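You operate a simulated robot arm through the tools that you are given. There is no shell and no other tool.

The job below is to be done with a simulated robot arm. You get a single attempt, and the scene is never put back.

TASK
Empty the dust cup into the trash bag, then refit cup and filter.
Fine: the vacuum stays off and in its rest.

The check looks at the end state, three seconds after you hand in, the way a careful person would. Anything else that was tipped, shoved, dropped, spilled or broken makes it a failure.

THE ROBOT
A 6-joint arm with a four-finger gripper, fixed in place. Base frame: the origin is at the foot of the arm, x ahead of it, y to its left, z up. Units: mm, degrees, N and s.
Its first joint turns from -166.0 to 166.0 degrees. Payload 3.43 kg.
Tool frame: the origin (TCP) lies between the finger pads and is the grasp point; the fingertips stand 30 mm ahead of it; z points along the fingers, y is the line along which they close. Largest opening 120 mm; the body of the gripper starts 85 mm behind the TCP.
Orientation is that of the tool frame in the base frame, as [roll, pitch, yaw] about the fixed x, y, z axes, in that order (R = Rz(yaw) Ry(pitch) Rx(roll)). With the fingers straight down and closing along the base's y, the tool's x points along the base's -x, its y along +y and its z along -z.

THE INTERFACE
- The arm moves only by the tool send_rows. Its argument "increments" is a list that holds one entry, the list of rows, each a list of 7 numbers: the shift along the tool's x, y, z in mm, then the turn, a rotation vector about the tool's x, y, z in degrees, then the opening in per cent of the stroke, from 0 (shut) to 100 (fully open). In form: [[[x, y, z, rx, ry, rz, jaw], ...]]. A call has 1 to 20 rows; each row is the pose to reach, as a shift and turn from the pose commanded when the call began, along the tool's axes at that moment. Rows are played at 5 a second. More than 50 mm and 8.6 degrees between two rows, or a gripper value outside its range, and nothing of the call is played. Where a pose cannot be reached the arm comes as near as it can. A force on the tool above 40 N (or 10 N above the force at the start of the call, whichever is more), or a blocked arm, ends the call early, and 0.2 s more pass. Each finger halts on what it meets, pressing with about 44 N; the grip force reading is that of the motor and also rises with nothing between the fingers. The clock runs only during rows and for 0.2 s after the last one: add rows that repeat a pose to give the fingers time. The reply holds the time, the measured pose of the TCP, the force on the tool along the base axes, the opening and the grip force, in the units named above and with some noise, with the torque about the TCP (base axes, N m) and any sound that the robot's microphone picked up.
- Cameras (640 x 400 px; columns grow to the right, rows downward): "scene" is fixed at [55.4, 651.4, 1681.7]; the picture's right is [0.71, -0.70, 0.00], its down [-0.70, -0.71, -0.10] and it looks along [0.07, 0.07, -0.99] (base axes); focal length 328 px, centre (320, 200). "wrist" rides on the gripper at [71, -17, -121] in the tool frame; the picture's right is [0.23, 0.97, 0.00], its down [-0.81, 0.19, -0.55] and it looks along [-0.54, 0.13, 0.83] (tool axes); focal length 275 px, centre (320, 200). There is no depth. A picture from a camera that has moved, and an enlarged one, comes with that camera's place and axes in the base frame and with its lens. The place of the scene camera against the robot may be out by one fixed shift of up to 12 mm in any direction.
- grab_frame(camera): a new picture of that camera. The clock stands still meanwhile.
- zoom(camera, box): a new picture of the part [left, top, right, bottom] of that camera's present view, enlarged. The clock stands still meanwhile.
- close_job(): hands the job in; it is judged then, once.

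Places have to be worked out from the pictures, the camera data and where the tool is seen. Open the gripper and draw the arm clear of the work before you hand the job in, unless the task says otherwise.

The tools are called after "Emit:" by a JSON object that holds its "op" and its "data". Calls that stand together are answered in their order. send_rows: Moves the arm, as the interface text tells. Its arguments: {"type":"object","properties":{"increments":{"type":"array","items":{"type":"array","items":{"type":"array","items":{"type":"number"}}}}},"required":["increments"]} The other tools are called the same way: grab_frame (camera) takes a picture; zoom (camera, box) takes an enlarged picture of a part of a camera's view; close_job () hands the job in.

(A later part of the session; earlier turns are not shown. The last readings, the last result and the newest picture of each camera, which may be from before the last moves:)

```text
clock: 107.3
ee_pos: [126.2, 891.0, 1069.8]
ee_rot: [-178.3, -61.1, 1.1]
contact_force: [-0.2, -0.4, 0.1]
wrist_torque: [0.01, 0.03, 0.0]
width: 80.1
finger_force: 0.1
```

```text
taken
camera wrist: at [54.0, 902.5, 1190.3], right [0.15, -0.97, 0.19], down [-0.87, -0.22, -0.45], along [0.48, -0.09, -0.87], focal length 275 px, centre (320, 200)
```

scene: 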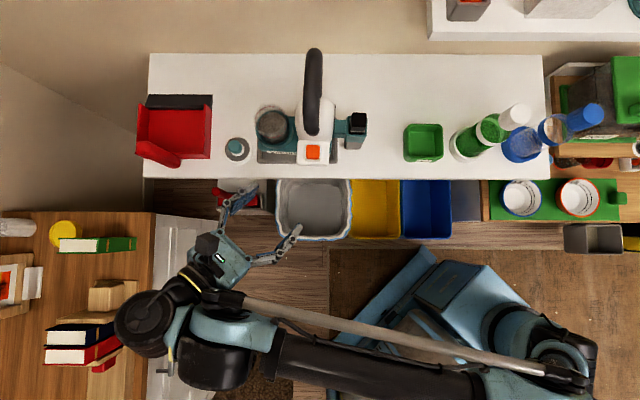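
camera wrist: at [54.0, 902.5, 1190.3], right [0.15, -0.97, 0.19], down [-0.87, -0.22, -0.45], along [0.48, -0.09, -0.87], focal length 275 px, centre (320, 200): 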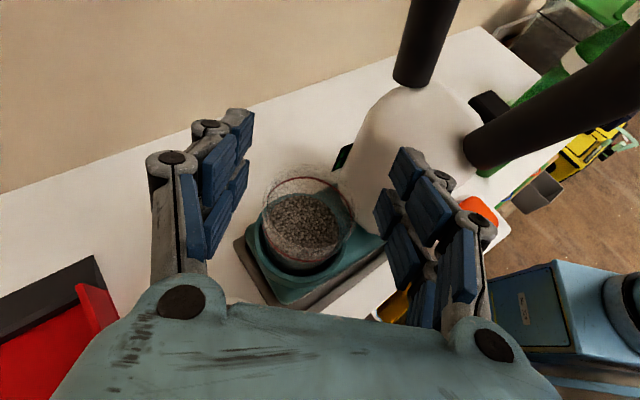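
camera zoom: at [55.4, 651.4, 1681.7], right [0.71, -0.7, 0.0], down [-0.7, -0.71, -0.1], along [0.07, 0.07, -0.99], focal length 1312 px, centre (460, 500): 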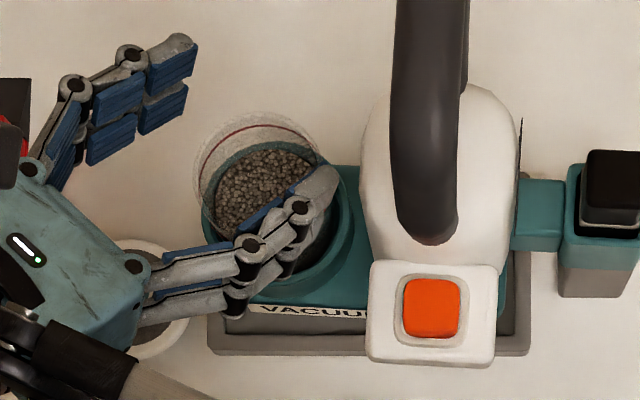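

The cup is well centred between the fingers. I'll descend straight down in small steps, first to z≈1012.

Emit:
{"op": "send_rows", "data": {"increments": [[[-8.8, 0.1, 4.8, 0, 0, 0, 67], [-17.5, 0.3, 9.6, 0, 0, 0, 67], [-26.3, 0.4, 14.4, 0, 0, 0, 67], [-35, 0.6, 19.3, 0, 0, 0, 67], [-43, 0.7, 23.6, 0, 0, 0, 67], [-50.8, 0.8, 27.9, 0, 0, 0, 67], [-50.8, 0.8, 27.9, 0, 0, 0, 67]]]}}

Emit:
{"op": "zoom", "data": {"camera": "scene", "box": [225, 75, 345, 175]}}

Emit:
{"op": "zoom", "data": {"camera": "wrist", "box": [180, 80, 460, 300]}}

```text
clock: 108.9
ee_pos: [125.7, 892.0, 1010.4]
ee_rot: [-178.3, -61.2, 1.0]
contact_force: [0.1, 0.6, -0.3]
wrist_torque: [0.0, -0.02, 0.0]
width: 80.6
finger_force: 0.0
```

```text
4.00 times, centred on (285, 125) of scene
camera zoom: at [55.4, 651.4, 1681.7], right [0.71, -0.7, 0.0], down [-0.7, -0.71, -0.1], along [0.07, 0.07, -0.99], focal length 1312 px, centre (460, 500)
```

zoom: 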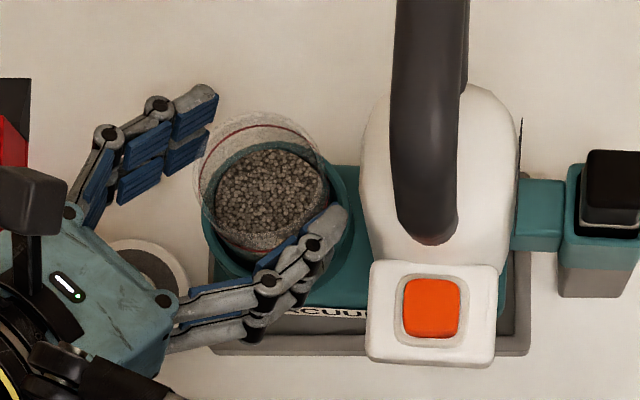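

```text
1.82 times, centred on (320, 190) of wrist
camera zoom: at [53.6, 903.1, 1132.0], right [0.15, -0.97, 0.19], down [-0.87, -0.22, -0.45], along [0.48, -0.09, -0.87], focal length 500 px, centre (320, 218)
```

zoom: 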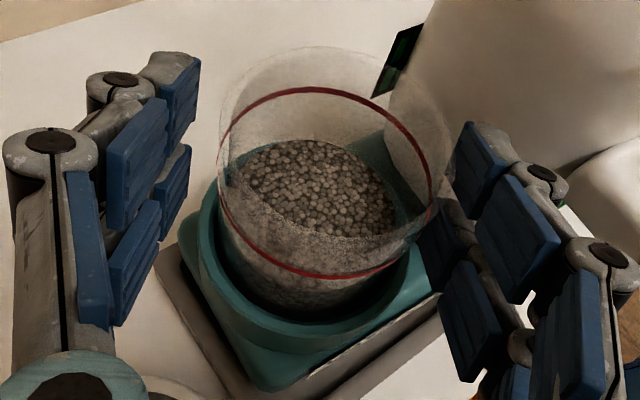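

No contact. The cup is about 2 mm nearer the right finger, so I'll shift right 2 mm and descend the remaining ~19 mm.

Emit:
{"op": "send_rows", "data": {"increments": [[[0, 2, 0, 0, 0, 0, 67], [-5.3, 2.1, 2.9, 0, 0, 0, 67], [-10.5, 2.2, 5.8, 0, 0, 0, 67], [-14.5, 2.2, 8, 0, 0, 0, 67], [-17, 2.3, 9.3, 0, 0, 0, 67], [-17, 2.3, 9.3, 0, 0, 0, 67]]]}}

Emit:
{"op": "zoom", "data": {"camera": "scene", "box": [225, 75, 345, 175]}}

Emit:
{"op": "zoom", "data": {"camera": "wrist", "box": [180, 80, 460, 300]}}

```text
clock: 110.3
ee_pos: [125.1, 888.0, 991.9]
ee_rot: [-178.3, -61.2, 1.1]
contact_force: [-0.2, -0.4, -1.5]
wrist_torque: [0.01, -0.03, -0.02]
width: 80.6
finger_force: 0.0
```

```text
4.00 times, centred on (285, 125) of scene
camera zoom: at [55.4, 651.4, 1681.7], right [0.71, -0.7, 0.0], down [-0.7, -0.71, -0.1], along [0.07, 0.07, -0.99], focal length 1312 px, centre (460, 500)
```

zoom: 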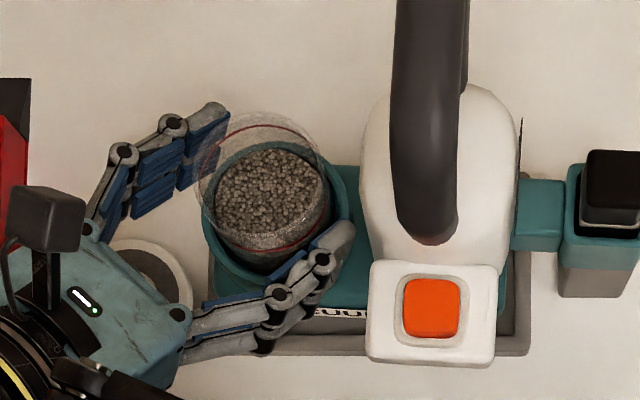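

```text
1.82 times, centred on (320, 190) of wrist
camera zoom: at [54.2, 899.5, 1114.3], right [0.15, -0.97, 0.19], down [-0.87, -0.22, -0.45], along [0.48, -0.09, -0.87], focal length 500 px, centre (320, 218)
```

zoom: 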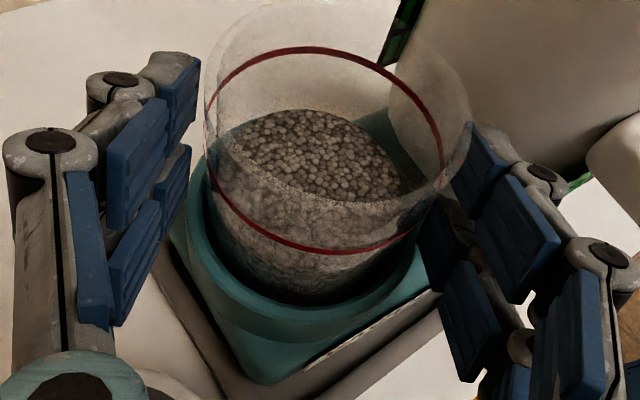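

The fingers straddle the cup with no contact. Closing gently on it now.

Emit:
{"op": "send_rows", "data": {"increments": [[[0, 0, 0, 0, 0, 0, 63], [0, 0, 0, 0, 0, 0, 60], [0, 0, 0, 0, 0, 0, 57], [0, 0, 0, 0, 0, 0, 54], [0, 0, 0, 0, 0, 0, 50], [0, 0, 0, 0, 0, 0, 46], [0, 0, 0, 0, 0, 0, 46]]]}}

Emit:
{"op": "zoom", "data": {"camera": "scene", "box": [225, 75, 345, 175]}}

Emit:
{"op": "zoom", "data": {"camera": "wrist", "box": [180, 80, 460, 300]}}

```text
clock: 111.9
ee_pos: [124.8, 886.4, 993.7]
ee_rot: [-178.2, -61.3, 1.0]
contact_force: [-1.7, -6.0, 17.9]
wrist_torque: [-0.67, -0.15, -0.15]
width: 67.0
finger_force: 44.0
```

```text
4.00 times, centred on (285, 125) of scene
camera zoom: at [55.4, 651.4, 1681.7], right [0.71, -0.7, 0.0], down [-0.7, -0.71, -0.1], along [0.07, 0.07, -0.99], focal length 1312 px, centre (460, 500)
```

zoom: 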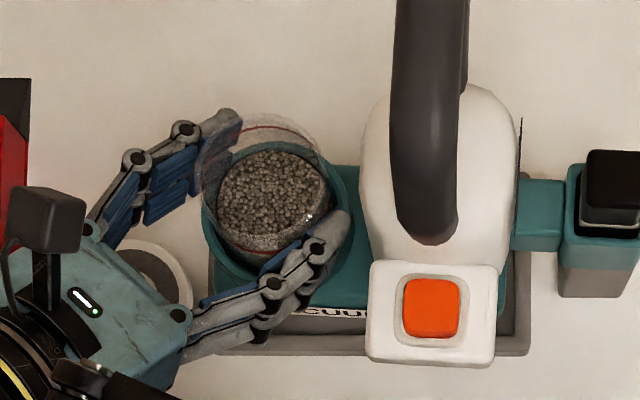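

```text
1.82 times, centred on (320, 190) of wrist
camera zoom: at [54.0, 898.7, 1115.3], right [0.15, -0.97, 0.19], down [-0.87, -0.22, -0.45], along [0.48, -0.09, -0.87], focal length 500 px, centre (320, 218)
```

zoom: 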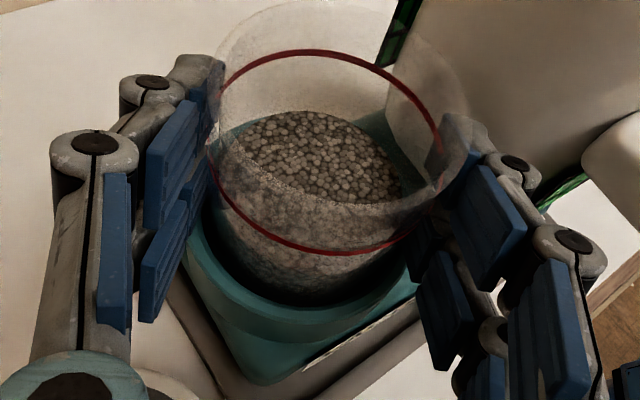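

The cup is gripped at 67 mm; the fingertips press lightly on the seat lip. I'll lift straight up slowly and check that only the cup comes along.

Emit:
{"op": "send_rows", "data": {"increments": [[[2.6, 0, -1.4, 0, 0, 0, 46], [5.3, -0.1, -2.9, 0, 0, 0, 46], [8.8, -0.1, -4.8, 0, 0, 0, 46], [13.1, -0.2, -7.2, 0, 0, 0, 46], [17.5, -0.3, -9.6, 0, 0, 0, 46], [21.9, -0.4, -12, 0, 0, 0, 46], [21.9, -0.4, -12, 0, 0, 0, 46]]]}}

Emit:
{"op": "zoom", "data": {"camera": "scene", "box": [225, 75, 345, 175]}}

Emit:
{"op": "zoom", "data": {"camera": "wrist", "box": [180, 80, 460, 300]}}

```text
clock: 113.5
ee_pos: [126.9, 888.0, 1018.7]
ee_rot: [-178.3, -61.3, 1.2]
contact_force: [0.2, 1.1, -1.2]
wrist_torque: [0.0, 0.02, 0.0]
width: 67.3
finger_force: 44.2
```

```text
4.00 times, centred on (285, 125) of scene
camera zoom: at [55.4, 651.4, 1681.7], right [0.71, -0.7, 0.0], down [-0.7, -0.71, -0.1], along [0.07, 0.07, -0.99], focal length 1312 px, centre (460, 500)
```

zoom: 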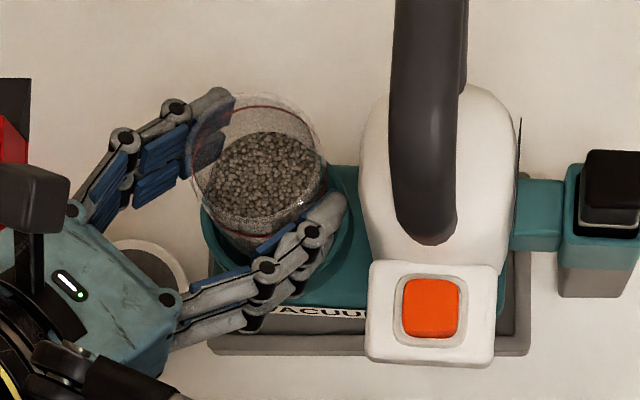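

```text
1.82 times, centred on (320, 190) of wrist
camera zoom: at [55.1, 899.7, 1139.4], right [0.15, -0.97, 0.19], down [-0.87, -0.22, -0.45], along [0.48, -0.09, -0.87], focal length 500 px, centre (320, 218)
```

zoom: 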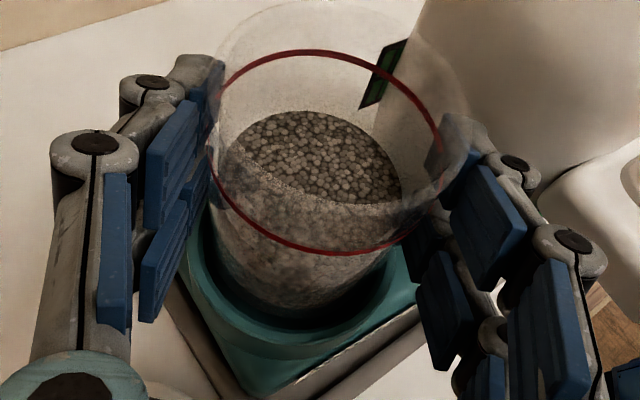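

Only the cup rises and the vacuum stays still. Continuing up another 45 mm to clear the seat.

Emit:
{"op": "send_rows", "data": {"increments": [[[5.3, -0.1, -2.9, 0, 0, 0, 46], [10.5, -0.2, -5.8, 0, 0, 0, 46], [16, -0.2, -8.7, 0, 0, 0, 46], [21, -0.3, -11.6, 0, 0, 0, 46], [26.3, -0.4, -14.5, 0, 0, 0, 46], [31.5, -0.5, -17.3, 0, 0, 0, 46], [36.5, -0.5, -20, 0, 0, 0, 46], [39.4, -0.6, -21.7, 0, 0, 0, 46], [39.4, -0.6, -21.7, 0, 0, 0, 46]]]}}

Emit:
{"op": "zoom", "data": {"camera": "scene", "box": [225, 75, 345, 175]}}

Emit:
{"op": "zoom", "data": {"camera": "wrist", "box": [180, 80, 460, 300]}}

```text
clock: 115.5
ee_pos: [126.8, 888.8, 1063.5]
ee_rot: [-178.3, -61.1, 1.2]
contact_force: [0.5, 0.1, -1.4]
wrist_torque: [-0.01, 0.05, 0.0]
width: 67.1
finger_force: 44.2
```

```text
4.00 times, centred on (285, 125) of scene
camera zoom: at [55.4, 651.4, 1681.7], right [0.71, -0.7, 0.0], down [-0.7, -0.71, -0.1], along [0.07, 0.07, -0.99], focal length 1312 px, centre (460, 500)
```

zoom: 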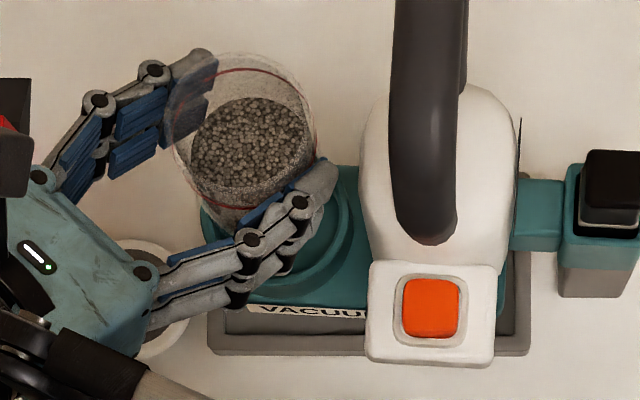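

```text
1.82 times, centred on (320, 190) of wrist
camera zoom: at [54.8, 900.0, 1184.4], right [0.15, -0.97, 0.19], down [-0.87, -0.22, -0.45], along [0.48, -0.09, -0.87], focal length 500 px, centre (320, 218)
```

zoom: 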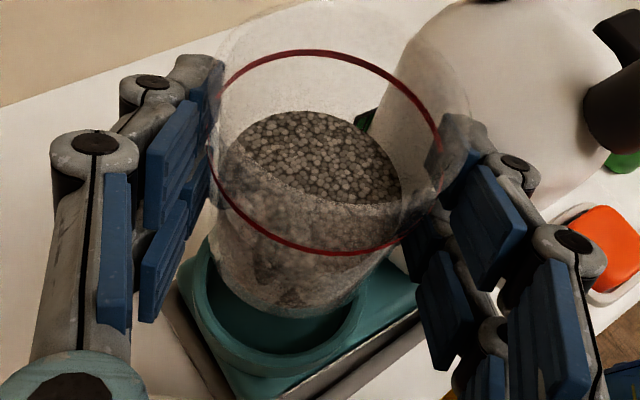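

The cup bottom is now about 40 mm above the seat lip. I'll carry it level, straight back toward the base, past the front of the vacuum.

Emit:
{"op": "send_rows", "data": {"increments": [[[-4, 8, -8, 0, 0, 0, 46], [-9, 18, -17, 0, 0, 0, 46], [-14, 27, -26, 0, 0, 0, 46], [-19, 37, -36, 0, 0, 0, 46], [-24, 46, -45, 0, 0, 0, 46], [-29, 56, -54, 0, 0, 0, 46], [-34, 66, -64, 0, 0, 0, 46], [-39, 76, -73, 0, 0, 0, 46], [-43, 84, -81, 0, 0, 0, 46], [-45.2, 87.7, -84.8, 0, 0, 0, 46], [-45.2, 87.7, -84.8, 0, 0, 0, 46]]]}}

Emit:
{"op": "grab_frame", "data": {"camera": "scene"}}

Emit:
{"op": "zoom", "data": {"camera": "scene", "box": [180, 60, 370, 250]}}

```text
clock: 117.9
ee_pos: [34.6, 796.9, 1064.6]
ee_rot: [-178.3, -61.1, 1.1]
contact_force: [0.3, -0.4, -0.8]
wrist_torque: [-0.02, 0.01, 0.02]
width: 67.3
finger_force: 44.2
```

```text
taken
```

scene: 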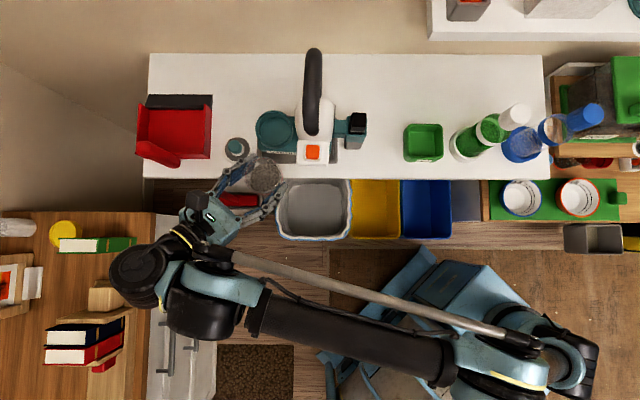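

```text
2.11 times, centred on (275, 155) of scene
camera zoom: at [55.4, 651.4, 1681.7], right [0.71, -0.7, 0.0], down [-0.7, -0.71, -0.1], along [0.07, 0.07, -0.99], focal length 691 px, centre (415, 295)
```

zoom: 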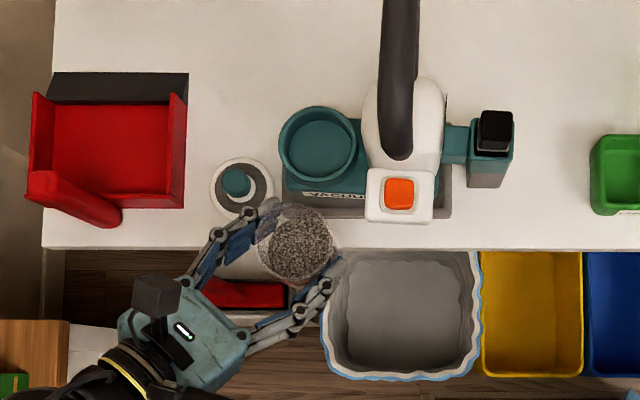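

Carrying works well and the seat is empty and clean. The bag's opening spans about r=479–640 and t=-575…-312. I'll move the cup over it, still high, turning slightly to azimuth -5°.

Emit:
{"op": "send_rows", "data": {"increments": [[[3, 14, 5, -0.9, 0, 0.5, 46], [5.5, 29, 9, -1.75, 0, 1, 46], [8, 43, 14, -2.6, 0, 1.4, 46], [11, 57, 18, -3.5, 0, 1.9, 46], [14, 72, 23, -4.4, 0, 2.4, 46], [16.5, 86, 28, -5.2, 0, 2.9, 46], [19, 100, 32, -6.1, 0, 3.4, 46], [22, 114.8, 36.8, -7, 0.1, 3.85, 46], [22, 114.8, 36.8, -7, 0.1, 3.85, 46]]]}}

Emit:
{"op": "zoom", "data": {"camera": "scene", "box": [180, 60, 370, 250]}}

```text
clock: 119.9
ee_pos: [103.5, 696.3, 1063.4]
ee_rot: [-176.4, -60.2, -6.9]
contact_force: [0.1, 0.0, -0.3]
wrist_torque: [0.03, 0.01, 0.03]
width: 67.3
finger_force: 44.5
out of reach, approached as far as the arm can: row 5, 6, 7, 8, 9
```

```text
2.11 times, centred on (275, 155) of scene
camera zoom: at [55.4, 651.4, 1681.7], right [0.71, -0.7, 0.0], down [-0.7, -0.71, -0.1], along [0.07, 0.07, -0.99], focal length 691 px, centre (415, 295)
```

zoom: 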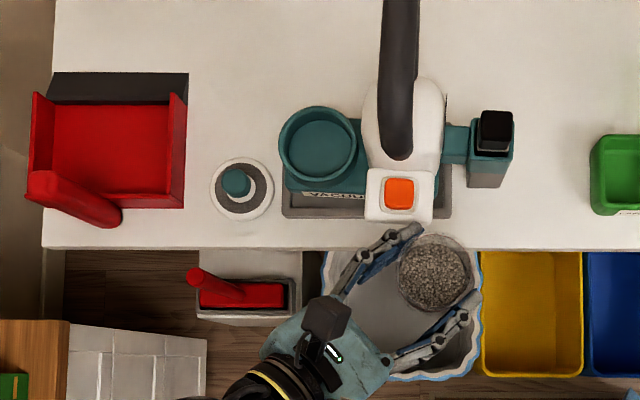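

The move stopped about 20 mm off the target, although the cup stays level and is already above the bag's right half. I'll try a small slow correction to see whether it converges.

Emit:
{"op": "send_rows", "data": {"increments": [[[-2, 2, -4, 0, 0, 0, 46], [-4, 4, -8, 0, 0, 0, 46], [-6, 6, -12, 0, 0, 0, 46], [-6, 6, -12, 0, 0, 0, 46]]]}}

```text
clock: 120.9
ee_pos: [102.6, 696.5, 1063.5]
ee_rot: [-176.4, -60.2, -6.8]
contact_force: [0.1, -0.6, -0.6]
wrist_torque: [0.03, 0.0, 0.01]
width: 67.3
finger_force: 43.5
out of reach, approached as far as the arm can: row 1, 2, 3, 4
```

It's a real limit for moving further back at this height. I'll test going straight down, which is what I need anyway.

Emit:
{"op": "send_rows", "data": {"increments": [[[-8.7, 0, 5, 0, 0, 0, 46], [-17.4, 0, 9.9, 0, 0, 0, 46], [-26, 0, 14.9, 0, 0, 0, 46], [-34.7, 0, 19.8, 0, 0, 0, 46], [-34.7, 0, 19.8, 0, 0, 0, 46]]]}}

Emit:
{"op": "grab_frame", "data": {"camera": "scene"}}

```text
clock: 122.1
ee_pos: [117.2, 702.6, 1024.2]
ee_rot: [-177.3, -60.7, -6.9]
contact_force: [-1.8, -1.6, 2.0]
wrist_torque: [0.1, -0.1, 0.06]
width: 67.4
finger_force: 43.8
out of reach, approached as far as the arm can: row 1, 2, 3, 4, 5
```

```text
taken
```

scene: 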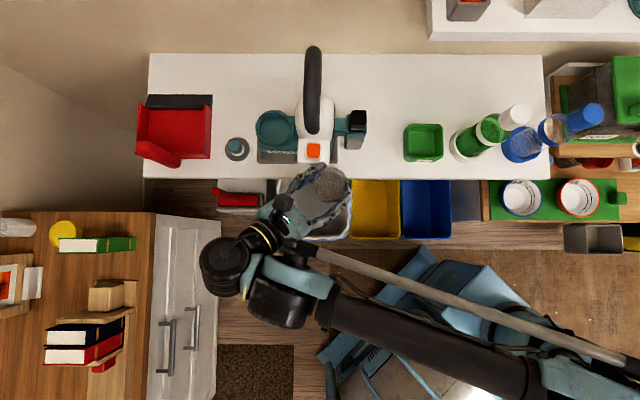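

A small force shows that the rear finger is just touching the front of the vacuum's button housing, because the arm drifted outward while descending. I'm backing off straight up along the same path.

Emit:
{"op": "send_rows", "data": {"increments": [[[8.7, 0, -5, 0, 0, 0, 46], [17.4, 0, -9.9, 0, 0, 0, 46], [26, 2, -14.9, 0, 0, 0, 46], [34.7, 6, -22, 0, 0, 0, 46], [34.7, 8, -24, 0, 0, 0, 46]]]}}

Emit:
{"op": "zoom", "data": {"camera": "scene", "box": [180, 60, 370, 250]}}

```text
clock: 123.3
ee_pos: [121.9, 700.4, 1064.9]
ee_rot: [-177.4, -60.7, -6.9]
contact_force: [0.0, 0.1, -1.0]
wrist_torque: [-0.01, 0.04, 0.02]
width: 67.1
finger_force: 43.8
out of reach, approached as far as the arm can: row 1, 2, 3, 4, 5
```

```text
2.11 times, centred on (275, 155) of scene
camera zoom: at [55.4, 651.4, 1681.7], right [0.71, -0.7, 0.0], down [-0.7, -0.71, -0.1], along [0.07, 0.07, -0.99], focal length 691 px, centre (415, 295)
```

zoom: 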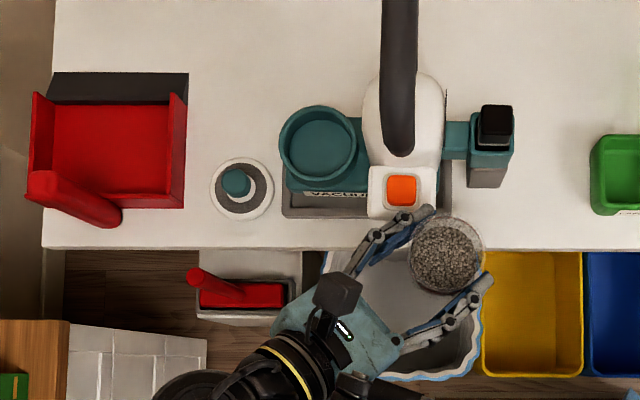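

Contact is cleared and the vacuum is fine. On this side of the wrist the arm can't move further back, so I'll swing the tool's azimuth (cup kept upright) toward the outward side, where horizontal pointing worked earlier. First turn: +32° about the cup.

Emit:
{"op": "send_rows", "data": {"increments": [[[0.4, 2.2, 0.6, 5.6, -0.1, -3.1, 46], [0.8, 4.3, 1.2, 11.2, -0.3, -6.2, 46], [1.1, 6.5, 1.7, 16.7, -0.4, -9.4, 46], [1.5, 8.7, 2.3, 22.3, -0.6, -12.5, 46], [1.9, 10.9, 2.9, 27.9, -0.7, -15.6, 46], [1.9, 10.9, 2.9, 27.9, -0.7, -15.6, 46]]]}}

Emit:
{"op": "zoom", "data": {"camera": "scene", "box": [180, 60, 370, 250]}}

```text
clock: 124.7
ee_pos: [124.8, 688.9, 1064.6]
ee_rot: [-178.7, -60.8, 25.5]
contact_force: [-0.8, -1.0, -0.9]
wrist_torque: [-0.01, 0.03, 0.01]
width: 67.3
finger_force: 44.0
```

```text
2.11 times, centred on (275, 155) of scene
camera zoom: at [55.4, 651.4, 1681.7], right [0.71, -0.7, 0.0], down [-0.7, -0.71, -0.1], along [0.07, 0.07, -0.99], focal length 691 px, centre (415, 295)
```

zoom: 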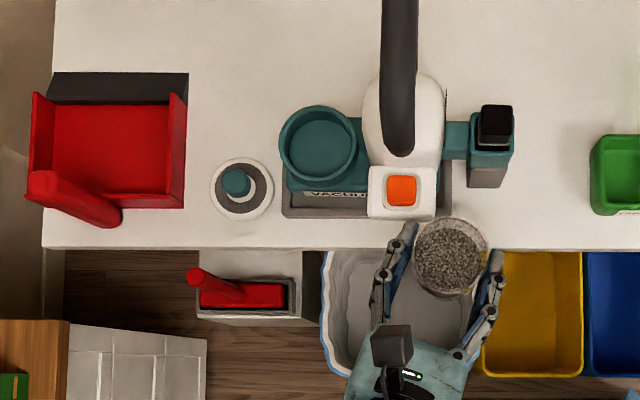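

That worked exactly. Continuing: another +31° turn, moving the cup centre over the middle of the bag's opening at r≈560, t≈-440.

Emit:
{"op": "send_rows", "data": {"increments": [[[-3.7, -4, -6.5, 4.5, 0, -2.5, 46], [-7.3, -8, -13, 9, -0.1, -5, 46], [-11, -12, -19.5, 13.5, -0.2, -7.5, 46], [-14.7, -15.7, -26, 18, -0.2, -10, 46], [-18.3, -19.7, -32.4, 22.6, -0.3, -12.6, 46], [-22, -23.6, -38.9, 27.1, -0.3, -15.1, 46], [-22, -23.6, -38.9, 27.1, -0.3, -15.1, 46]]]}}

Emit:
{"op": "zoom", "data": {"camera": "scene", "box": [180, 60, 370, 250]}}

Emit:
{"op": "grab_frame", "data": {"camera": "wrist"}}

```text
clock: 126.3
ee_pos: [73.4, 691.1, 1063.2]
ee_rot: [-178.5, -60.9, 56.4]
contact_force: [-1.0, 0.9, -0.7]
wrist_torque: [-0.02, 0.01, 0.02]
width: 67.2
finger_force: 43.6
```

```text
2.11 times, centred on (275, 155) of scene
camera zoom: at [55.4, 651.4, 1681.7], right [0.71, -0.7, 0.0], down [-0.7, -0.71, -0.1], along [0.07, 0.07, -0.99], focal length 691 px, centre (415, 295)
```

zoom: 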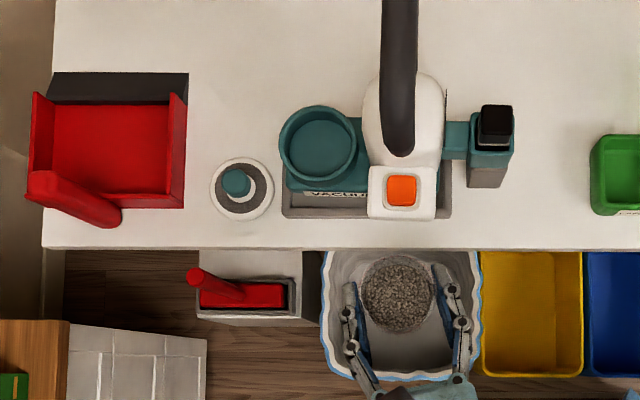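

```text
taken
camera wrist: at [23.2, 639.1, 1185.4], right [0.88, -0.43, 0.19], down [-0.31, -0.84, -0.44], along [0.35, 0.33, -0.88], focal length 275 px, centre (320, 200)
```

wrist: 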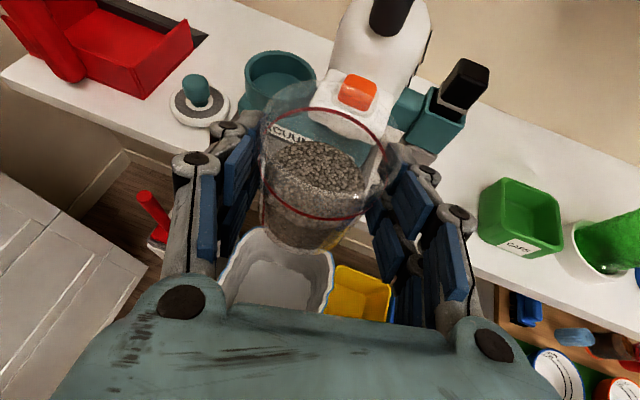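

The cup is centred over the bag, still upright. I'll lower it straight down 400 mm in front of the bench edge.

Emit:
{"op": "send_rows", "data": {"increments": [[[-17.5, 0.3, 9.7, 0, 0, 0, 46], [-35, 0.5, 19.5, 0, 0, 0, 46], [-52.4, 0.8, 29.2, 0, 0, 0, 46], [-69.9, 1, 38.9, 0, 0, 0, 46], [-87.4, 1.3, 48.6, 0, 0, 0, 46], [-104.9, 1.5, 58.4, 0, 0, 0, 46], [-122.3, 1.8, 68.1, 0, 0, 0, 46], [-139.8, 2, 77.8, 0, 0, 0, 46], [-157.3, 2.3, 87.5, 0, 0, 0, 46], [-174.8, 2.5, 97.3, 0, 0, 0, 46], [-192.2, 2.8, 107, 0, 0, 0, 46], [-209.7, 3, 116.7, 0, 0, 0, 46], [-227.2, 3.3, 126.4, 0, 0, 0, 46], [-244.7, 3.6, 136.2, 0, 0, 0, 46], [-262.1, 3.8, 145.9, 0, 0, 0, 46], [-279.6, 4.1, 155.6, 0, 0, 0, 46], [-297.1, 4.3, 165.3, 0, 0, 0, 46], [-314.6, 4.6, 175.1, 0, 0, 0, 46], [-332, 4.8, 184.8, 0, 0, 0, 46], [-349.5, 5.1, 194.5, 0, 0, 0, 46]]]}}

Emit:
{"op": "grab_frame", "data": {"camera": "scene"}}

Emit:
{"op": "grab_frame", "data": {"camera": "wrist"}}

```text
clock: 130.5
ee_pos: [74.5, 691.2, 662.6]
ee_rot: [-178.7, -60.9, 56.4]
contact_force: [0.3, 0.7, -1.4]
wrist_torque: [0.01, -0.01, -0.02]
width: 67.0
finger_force: 44.2
```

```text
taken
```

scene: 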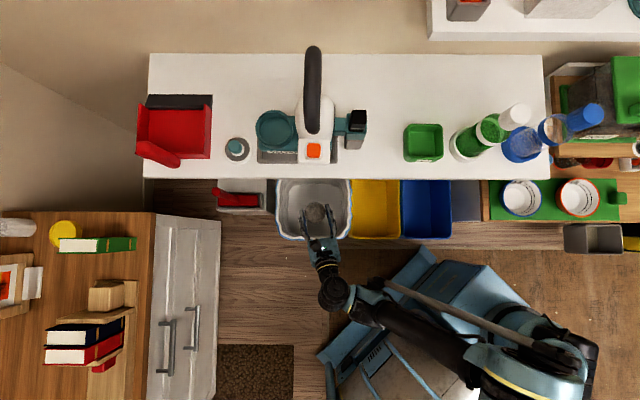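

```text
taken
camera wrist: at [23.7, 639.0, 784.7], right [0.88, -0.43, 0.19], down [-0.31, -0.84, -0.44], along [0.35, 0.33, -0.88], focal length 275 px, centre (320, 200)
```

wrist: 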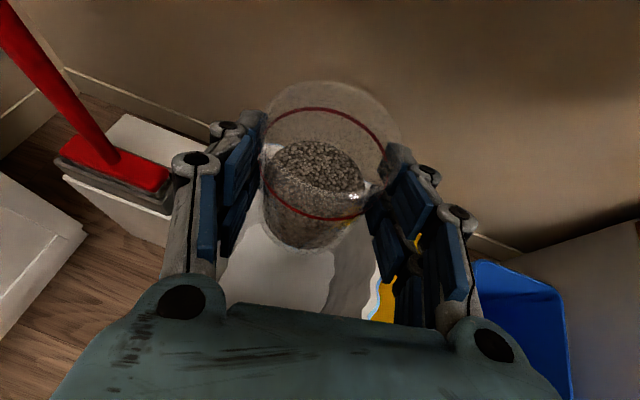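

The cup is inside the outline of the bag's opening. I'll shift 15 mm left so that the swing stays centred and lower to z≈575.

Emit:
{"op": "send_rows", "data": {"increments": [[[-15.4, -3, 8.6, 0, 0, 0, 46], [-30.8, -6, 17.1, 0, 0, 0, 46], [-46.1, -9, 25.7, 0, 0, 0, 46], [-61.5, -12, 34.2, 0, 0, 0, 46], [-76.9, -14, 42.8, 0, 0, 0, 46], [-76.9, -14, 42.8, 0, 0, 0, 46]]]}}

Emit:
{"op": "zoom", "data": {"camera": "scene", "box": [250, 160, 390, 270]}}

```text
clock: 131.9
ee_pos: [63.2, 699.5, 576.1]
ee_rot: [-178.7, -60.8, 56.3]
contact_force: [0.0, -0.3, -1.4]
wrist_torque: [0.01, 0.05, -0.01]
width: 66.9
finger_force: 43.6
```

```text
3.64 times, centred on (320, 215) of scene
camera zoom: at [55.4, 651.4, 1681.7], right [0.71, -0.7, 0.0], down [-0.7, -0.71, -0.1], along [0.07, 0.07, -0.99], focal length 1193 px, centre (320, 146)
```

zoom: 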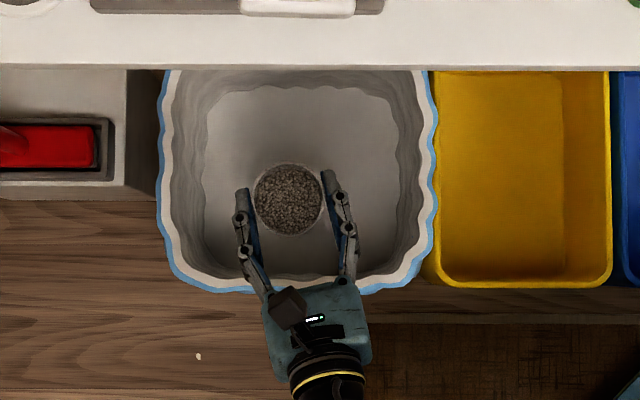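

The cup hangs well inside the bag's opening. I'll start rolling the wrist: 96° in steps of 8°.

Emit:
{"op": "send_rows", "data": {"increments": [[[0, 0, 0, 0, 0, 8, 46], [0, 0, 0, 0, 0, 16, 46], [0, 0, 0, 0, 0, 24, 46], [0, 0, 0, 0, 0, 32, 46], [0, 0, 0, 0, 0, 40, 46], [0, 0, 0, 0, 0, 48, 46], [0, 0, 0, 0, 0, 56, 46], [0, 0, 0, 0, 0, 64, 46], [0, 0, 0, 0, 0, 72, 46], [0, 0, 0, 0, 0, 80, 46], [0, 0, 0, 0, 0, 88, 46], [0, 0, 0, 0, 0, 96, 46]]]}}

Emit:
{"op": "zoom", "data": {"camera": "scene", "box": [250, 160, 390, 270]}}

Emit:
{"op": "grab_frame", "data": {"camera": "wrist"}}

```text
clock: 134.5
ee_pos: [62.8, 697.7, 576.9]
ee_rot: [-119.3, 6.0, -35.5]
contact_force: [-1.2, 0.2, -2.2]
wrist_torque: [-0.01, 0.01, -0.03]
width: 66.9
finger_force: 43.9
```

```text
3.64 times, centred on (320, 215) of scene
camera zoom: at [55.4, 651.4, 1681.7], right [0.71, -0.7, 0.0], down [-0.7, -0.71, -0.1], along [0.07, 0.07, -0.99], focal length 1193 px, centre (320, 146)
```

zoom: 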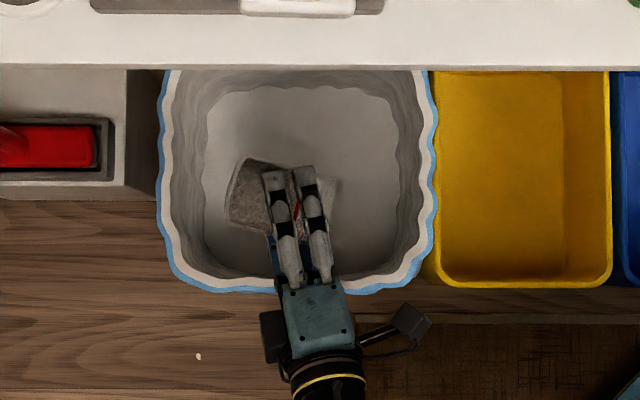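

```text
taken
camera wrist: at [70.3, 572.8, 643.1], right [-0.16, -0.47, -0.87], down [-0.98, -0.01, 0.19], along [-0.09, 0.88, -0.46], focal length 275 px, centre (320, 200)
```

wrist: 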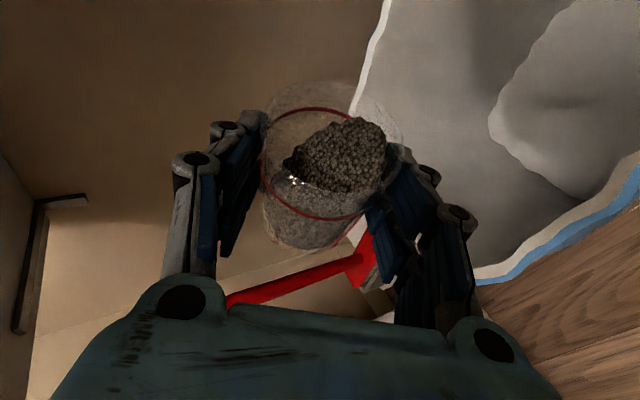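

At 96° the dust has slid to the cup's lower side but is mostly still inside. Continuing the roll to about 176°.

Emit:
{"op": "send_rows", "data": {"increments": [[[0, 0, 0, 0, 0, 8, 46], [0, 0, 0, 0, 0, 16, 46], [0, 0, 0, 0, 0, 24, 46], [0, 0, 0, 0, 0, 32, 46], [0, 0, 0, 0, 0, 40, 46], [0, 0, 0, 0, 0, 48, 46], [0, 0, 0, 0, 0, 56, 46], [0, 0, 0, 0, 0, 64, 46], [0, 0, 0, 0, 0, 72, 46], [0, 0, 0, 0, 0, 80, 46], [0, 0, 0, 0, 0, 80, 46], [0, 0, 0, 0, 0, 80, 46]]]}}

Emit:
{"op": "zoom", "data": {"camera": "scene", "box": [250, 160, 390, 270]}}

Emit:
{"op": "grab_frame", "data": {"camera": "wrist"}}

```text
clock: 137.1
ee_pos: [62.2, 698.2, 576.6]
ee_rot: [-174.2, 60.8, -115.5]
contact_force: [0.1, -0.2, -1.4]
wrist_torque: [-0.01, 0.02, 0.0]
width: 66.7
finger_force: 44.2
```

```text
3.64 times, centred on (320, 215) of scene
camera zoom: at [55.4, 651.4, 1681.7], right [0.71, -0.7, 0.0], down [-0.7, -0.71, -0.1], along [0.07, 0.07, -0.99], focal length 1193 px, centre (320, 146)
```

zoom: 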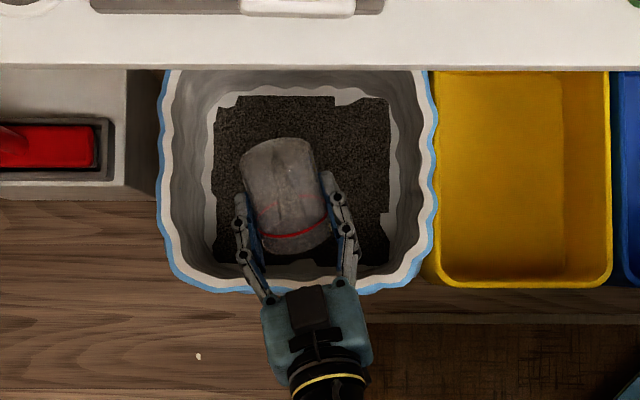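

```text
taken
camera wrist: at [5.4, 568.7, 574.0], right [-0.89, 0.39, -0.25], down [-0.25, 0.05, 0.97], along [0.39, 0.92, 0.06], focal length 275 px, centre (320, 200)
```

wrist: 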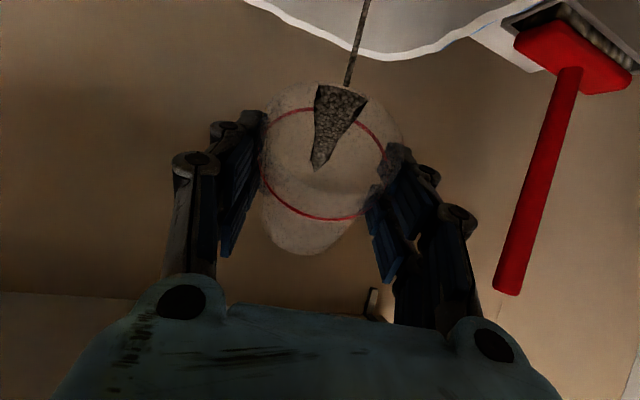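

The dust is pouring into the bag, with a last bit still running out. I'll wait, then turn slightly outward and tip the tool up toward level so the cup empties fully.

Emit:
{"op": "send_rows", "data": {"increments": [[[0, 0, 0, 0, 0, 0, 46], [0, 0, 0, 0, 0, 0, 46], [0, 0, 0, 0, 0, 0, 46], [0, 0, 0, -4.4, 0, -2.4, 46], [0, 0, 0, -8.7, 0, -4.9, 46], [0, 0, 0, -13.1, 0, -7.3, 46], [0, 0, 0, -13.1, 0, -7.3, 46]]]}}

Emit:
{"op": "send_rows", "data": {"increments": [[[0, 0, 0, 0, -6, 0, 46], [0, 0, 0, 0, -12, 0, 46], [0, 0, 0, 0, -18, 0, 46], [0, 0, 0, 0, -24, 0, 46], [0, 0, 0, 0, -30, 0, 46], [0, 0, 0, 0, -30, 0, 46], [0, 0, 0, 0, -30, 0, 46]]]}}

Emit:
{"op": "zoom", "data": {"camera": "scene", "box": [250, 160, 390, 270]}}

Emit:
{"op": "grab_frame", "data": {"camera": "wrist"}}

```text
clock: 138.7
ee_pos: [51.0, 717.4, 597.2]
ee_rot: [-174.4, 60.0, -100.6]
contact_force: [-0.2, -0.2, -0.8]
wrist_torque: [-0.03, 0.0, -0.01]
width: 66.8
finger_force: 44.1
out of reach, approached as far as the arm can: row 4, 5, 6, 7
```

```text
clock: 140.3
ee_pos: [11.9, 789.5, 642.4]
ee_rot: [-87.0, 87.2, -12.5]
contact_force: [0.0, -0.6, -0.2]
wrist_torque: [-0.01, 0.01, 0.0]
width: 66.6
finger_force: 44.6
out of reach, approached as far as the arm can: row 1, 2, 3, 4, 5, 6, 7
```

```text
3.64 times, centred on (320, 215) of scene
camera zoom: at [55.4, 651.4, 1681.7], right [0.71, -0.7, 0.0], down [-0.7, -0.71, -0.1], along [0.07, 0.07, -0.99], focal length 1193 px, centre (320, 146)
```

zoom: 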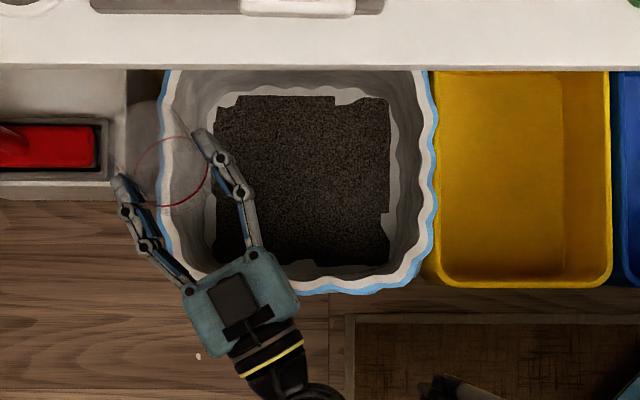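

```text
taken
camera wrist: at [-0.6, 668.2, 572.6], right [-0.93, 0.26, -0.28], down [-0.37, -0.47, 0.8], along [0.07, 0.84, 0.53], focal length 275 px, centre (320, 200)
```

wrist: 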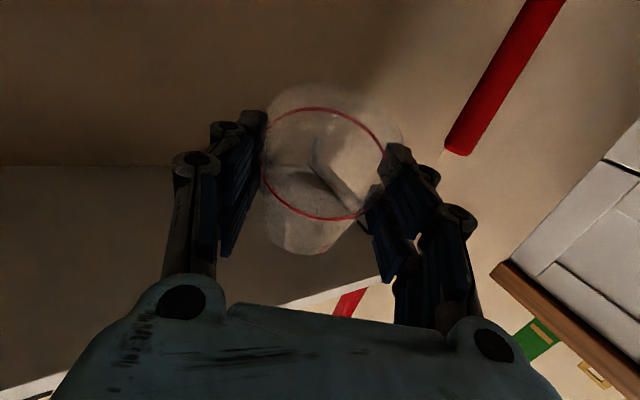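

The tilt ran into a limit and the arm drifted left; the cup is now near the bag's left rim. I'll check the cup for leftovers and the floor for any spill.

Emit:
{"op": "zoom", "data": {"camera": "wrist", "box": [230, 60, 420, 270]}}

Emit:
{"op": "zoom", "data": {"camera": "scene", "box": [190, 160, 330, 290]}}

```text
1.90 times, centred on (325, 165) of wrist
camera zoom: at [-0.6, 668.2, 572.6], right [-0.93, 0.26, -0.28], down [-0.37, -0.47, 0.8], along [0.07, 0.84, 0.53], focal length 524 px, centre (310, 267)
```

zoom: 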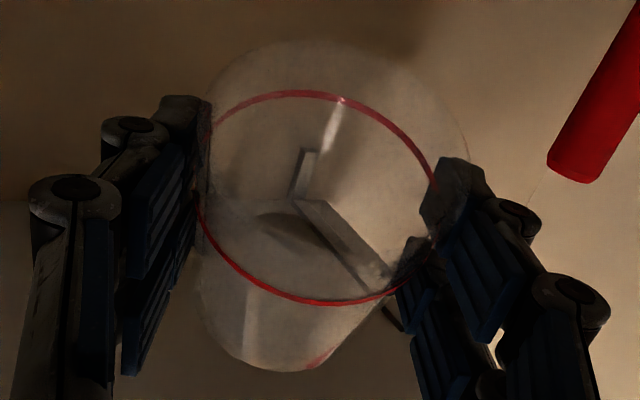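

```text
3.08 times, centred on (260, 225) of scene
camera zoom: at [55.4, 651.4, 1681.7], right [0.71, -0.7, 0.0], down [-0.7, -0.71, -0.1], along [0.07, 0.07, -0.99], focal length 1009 px, centre (505, 123)
```

zoom: 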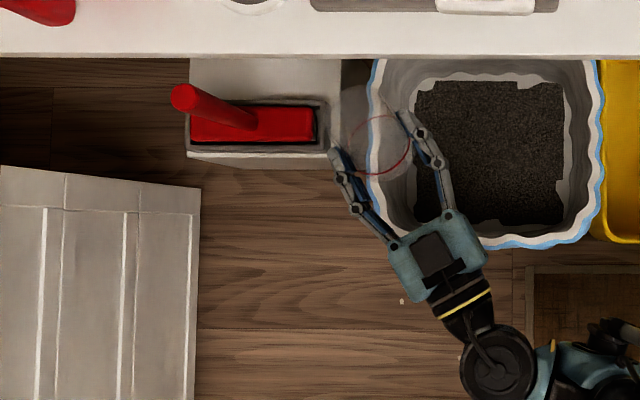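

The cup is empty and clear, and nothing shows on the floor beyond a speck that was there before the pour. I'll go back over the bag and tip the tool down again.

Emit:
{"op": "send_rows", "data": {"increments": [[[-1, -15, -15, 0, 6, 0, 46], [-2, -29, -29, 0, 12, 0, 46], [-3, -44, -44, 0, 18, 0, 46], [-4, -59, -59, 0, 24, 0, 46], [-4.6, -73.7, -73.6, 0, 29, 0, 46], [-4.6, -73.7, -73.6, 0, 29, 0, 46]]]}}

Emit:
{"op": "grab_frame", "data": {"camera": "wrist"}}

Emit:
{"op": "zoom", "data": {"camera": "scene", "box": [250, 160, 390, 270]}}

```text
clock: 141.7
ee_pos: [68.3, 699.0, 648.2]
ee_rot: [-174.3, 61.0, -100.4]
contact_force: [0.0, 0.5, -0.8]
wrist_torque: [-0.02, 0.03, -0.02]
width: 66.9
finger_force: 44.4
```

```text
taken
camera wrist: at [49.0, 559.2, 646.1], right [-0.96, 0.15, -0.25], down [-0.25, -0.03, 0.97], along [0.14, 0.99, 0.06], focal length 275 px, centre (320, 200)
```

wrist: 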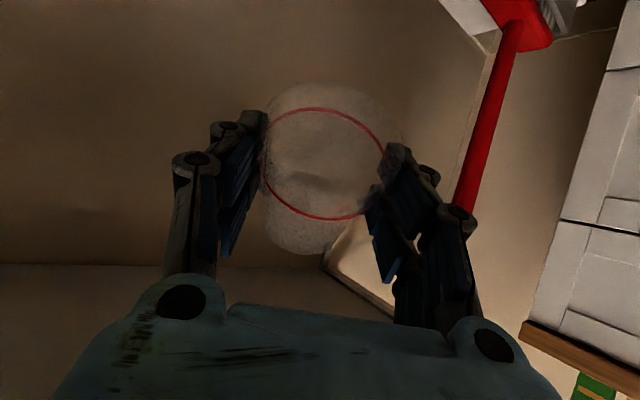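

```text
3.64 times, centred on (320, 215) of scene
camera zoom: at [55.4, 651.4, 1681.7], right [0.71, -0.7, 0.0], down [-0.7, -0.71, -0.1], along [0.07, 0.07, -0.99], focal length 1193 px, centre (320, 146)
```

zoom: 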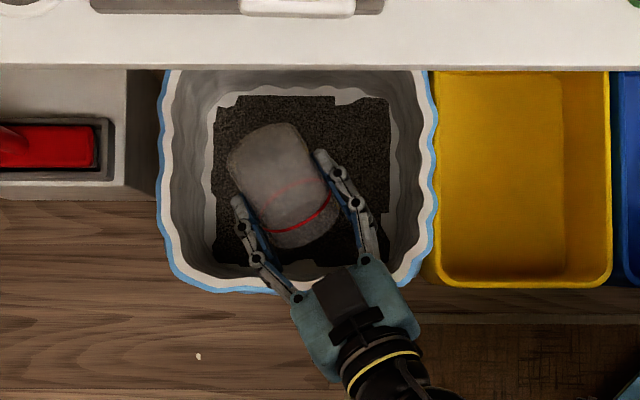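

It's empty. I'll turn back to azimuth ~58° and roll the cup upright again (176° in two calls).

Emit:
{"op": "send_rows", "data": {"increments": [[[0, 0, 0, 4.4, 0, 2.4, 46], [0, 0, 0, 8.7, 0, 4.9, 46], [0, 0, 0, 13.1, 0, 7.3, 46], [0, 0, 0, 13.1, 0, 7.3, 46]]]}}

Emit:
{"op": "send_rows", "data": {"increments": [[[0, 0, 0, 0, 0, -8, 46], [0, 0, 0, 0, 0, -16, 46], [0, 0, 0, 0, 0, -24, 46], [0, 0, 0, 0, 0, -32, 46], [0, 0, 0, 0, 0, -40, 46], [0, 0, 0, 0, 0, -48, 46], [0, 0, 0, 0, 0, -56, 46], [0, 0, 0, 0, 0, -64, 46], [0, 0, 0, 0, 0, -72, 46], [0, 0, 0, 0, 0, -80, 46], [0, 0, 0, 0, 0, -88, 46], [0, 0, 0, 0, 0, -88, 46]]]}}

Emit:
{"op": "send_rows", "data": {"increments": [[[0, 0, 0, 0, 0, -8, 46], [0, 0, 0, 0, 0, -16, 46], [0, 0, 0, 0, 0, -24, 46], [0, 0, 0, 0, 0, -32, 46], [0, 0, 0, 0, 0, -40, 46], [0, 0, 0, 0, 0, -48, 46], [0, 0, 0, 0, 0, -56, 46], [0, 0, 0, 0, 0, -64, 46], [0, 0, 0, 0, 0, -72, 46], [0, 0, 0, 0, 0, -80, 46], [0, 0, 0, 0, 0, -88, 46], [0, 0, 0, 0, 0, -88, 46]]]}}

Emit:
{"op": "zoom", "data": {"camera": "scene", "box": [250, 160, 390, 270]}}

Emit:
{"op": "grab_frame", "data": {"camera": "wrist"}}

```text
clock: 142.7
ee_pos: [69.2, 698.2, 647.9]
ee_rot: [-174.6, 61.8, -115.7]
contact_force: [0.0, 0.2, -0.7]
wrist_torque: [0.0, 0.01, -0.02]
width: 66.9
finger_force: 44.0
```

```text
clock: 145.3
ee_pos: [69.4, 698.3, 648.8]
ee_rot: [-118.1, -0.9, -31.4]
contact_force: [-0.4, -0.3, -1.0]
wrist_torque: [-0.01, 0.03, 0.0]
width: 66.8
finger_force: 44.1
```

```text
clock: 147.9
ee_pos: [67.8, 696.1, 649.6]
ee_rot: [-178.1, -61.9, 56.2]
contact_force: [-0.6, -0.7, -0.7]
wrist_torque: [0.0, 0.05, 0.02]
width: 66.9
finger_force: 43.8
```

```text
3.64 times, centred on (320, 215) of scene
camera zoom: at [55.4, 651.4, 1681.7], right [0.71, -0.7, 0.0], down [-0.7, -0.71, -0.1], along [0.07, 0.07, -0.99], focal length 1193 px, centre (320, 146)
```

zoom: 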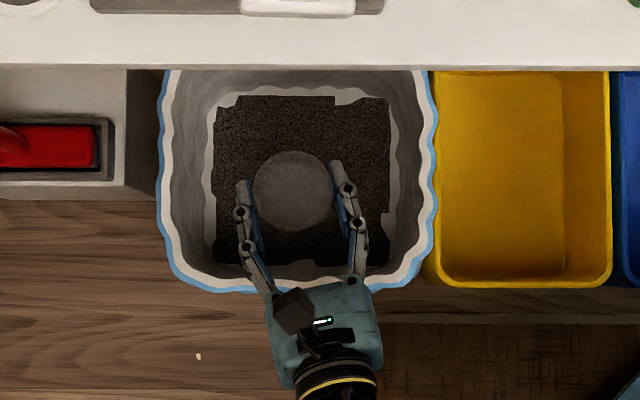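

```text
taken
camera wrist: at [17.4, 643.9, 769.5], right [0.88, -0.43, 0.19], down [-0.31, -0.83, -0.46], along [0.35, 0.35, -0.87], focal length 275 px, centre (320, 200)
```

wrist: 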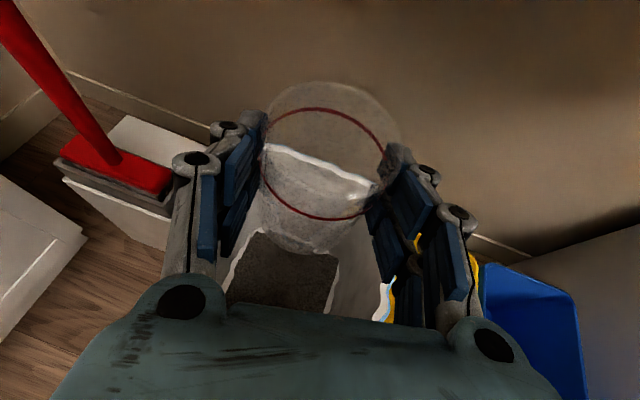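

The cup is upright, empty, and hasn't slipped in the grip. Now I'll raise it straight up 414 mm along the same column.

Emit:
{"op": "send_rows", "data": {"increments": [[[18.3, -0.3, -9.7, 0, 0, 0, 46], [36.5, -0.6, -19.5, 0, 0, 0, 46], [54.8, -1, -29.2, 0, 0, 0, 46], [73, -1.3, -39, 0, 0, 0, 46], [91.3, -1.6, -48.7, 0, 0, 0, 46], [109.6, -1.9, -58.5, 0, 0, 0, 46], [127.8, -2.3, -68.2, 0, 0, 0, 46], [146.1, -2.6, -78, 0, 0, 0, 46], [164.3, -2.9, -87.7, 0, 0, 0, 46], [182.6, -3.2, -97.5, 0, 0, 0, 46], [200.9, -3.6, -107.2, 0, 0, 0, 46], [219.1, -3.9, -116.9, 0, 0, 0, 46], [237.4, -4.2, -126.7, 0, 0, 0, 46], [255.6, -4.5, -136.4, 0, 0, 0, 46], [273.9, -4.8, -146.2, 0, 0, 0, 46], [292.2, -5.2, -155.9, 0, 0, 0, 46], [310.4, -5.5, -165.7, 0, 0, 0, 46], [328.7, -5.8, -175.4, 0, 0, 0, 46], [346.9, -6.1, -185.2, 0, 0, 0, 46], [365.2, -6.5, -194.9, 0, 0, 0, 46]]]}}

Emit:
{"op": "zoom", "data": {"camera": "scene", "box": [180, 60, 370, 250]}}

```text
clock: 152.1
ee_pos: [70.3, 697.7, 1062.6]
ee_rot: [-177.9, -61.9, 55.9]
contact_force: [0.1, 0.8, -0.6]
wrist_torque: [0.01, 0.02, 0.03]
width: 67.0
finger_force: 44.6
```

```text
2.11 times, centred on (275, 155) of scene
camera zoom: at [55.4, 651.4, 1681.7], right [0.71, -0.7, 0.0], down [-0.7, -0.71, -0.1], along [0.07, 0.07, -0.99], focal length 691 px, centre (415, 295)
```

zoom: 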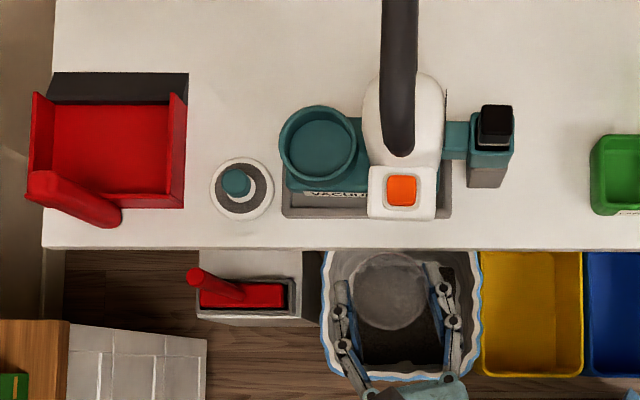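

Now I'll translate outward with the same orientation, then turn about the cup to azimuth ~3° at the place where that was reachable before.

Emit:
{"op": "send_rows", "data": {"increments": [[[5.4, -13.3, 9.9, 0, 0, 0, 46], [10.7, -26.7, 19.8, 0, 0, 0, 46], [16.1, -40, 29.8, 0, 0, 0, 46], [21.4, -53.4, 39.7, 0, 0, 0, 46], [26.8, -66.7, 49.6, 0, 0, 0, 46], [26.8, -66.7, 49.6, 0, 0, 0, 46]]]}}

Emit:
{"op": "send_rows", "data": {"increments": [[[0.4, -1.8, 0.8, -6.1, 0.1, 3.2, 46], [0.8, -3.7, 1.7, -12.1, 0.2, 6.5, 46], [1.2, -5.7, 2.6, -18.2, 0.3, 9.7, 46], [1.7, -7.8, 3.6, -24.3, 0.5, 13, 46], [2.2, -10, 4.6, -30.3, 0.6, 16.2, 46], [2.7, -12.2, 5.6, -36.4, 0.7, 19.4, 46], [3.2, -14.4, 6.6, -42.4, 0.8, 22.7, 46], [3.7, -16.5, 7.6, -48.5, 0.9, 25.9, 46], [3.7, -16.5, 7.6, -48.5, 0.9, 25.9, 46]]]}}

Emit:
{"op": "zoom", "data": {"camera": "scene", "box": [180, 60, 370, 250]}}

```text
clock: 153.5
ee_pos: [44.9, 780.9, 1063.1]
ee_rot: [-178.0, -61.9, 55.7]
contact_force: [-0.3, -1.1, -0.5]
wrist_torque: [-0.03, -0.02, 0.02]
width: 66.5
finger_force: 44.0
```

```text
clock: 155.5
ee_pos: [33.4, 797.2, 1064.2]
ee_rot: [-178.0, -61.9, 0.7]
contact_force: [-0.5, 0.5, -0.3]
wrist_torque: [-0.01, 0.01, 0.01]
width: 66.8
finger_force: 43.6
```

```text
2.11 times, centred on (275, 155) of scene
camera zoom: at [55.4, 651.4, 1681.7], right [0.71, -0.7, 0.0], down [-0.7, -0.71, -0.1], along [0.07, 0.07, -0.99], focal length 691 px, centre (415, 295)
```

zoom: 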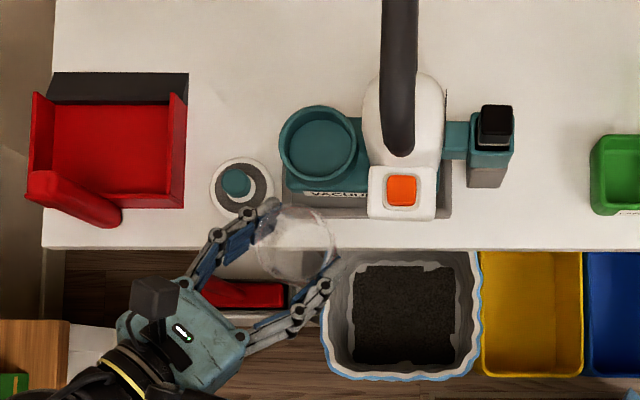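

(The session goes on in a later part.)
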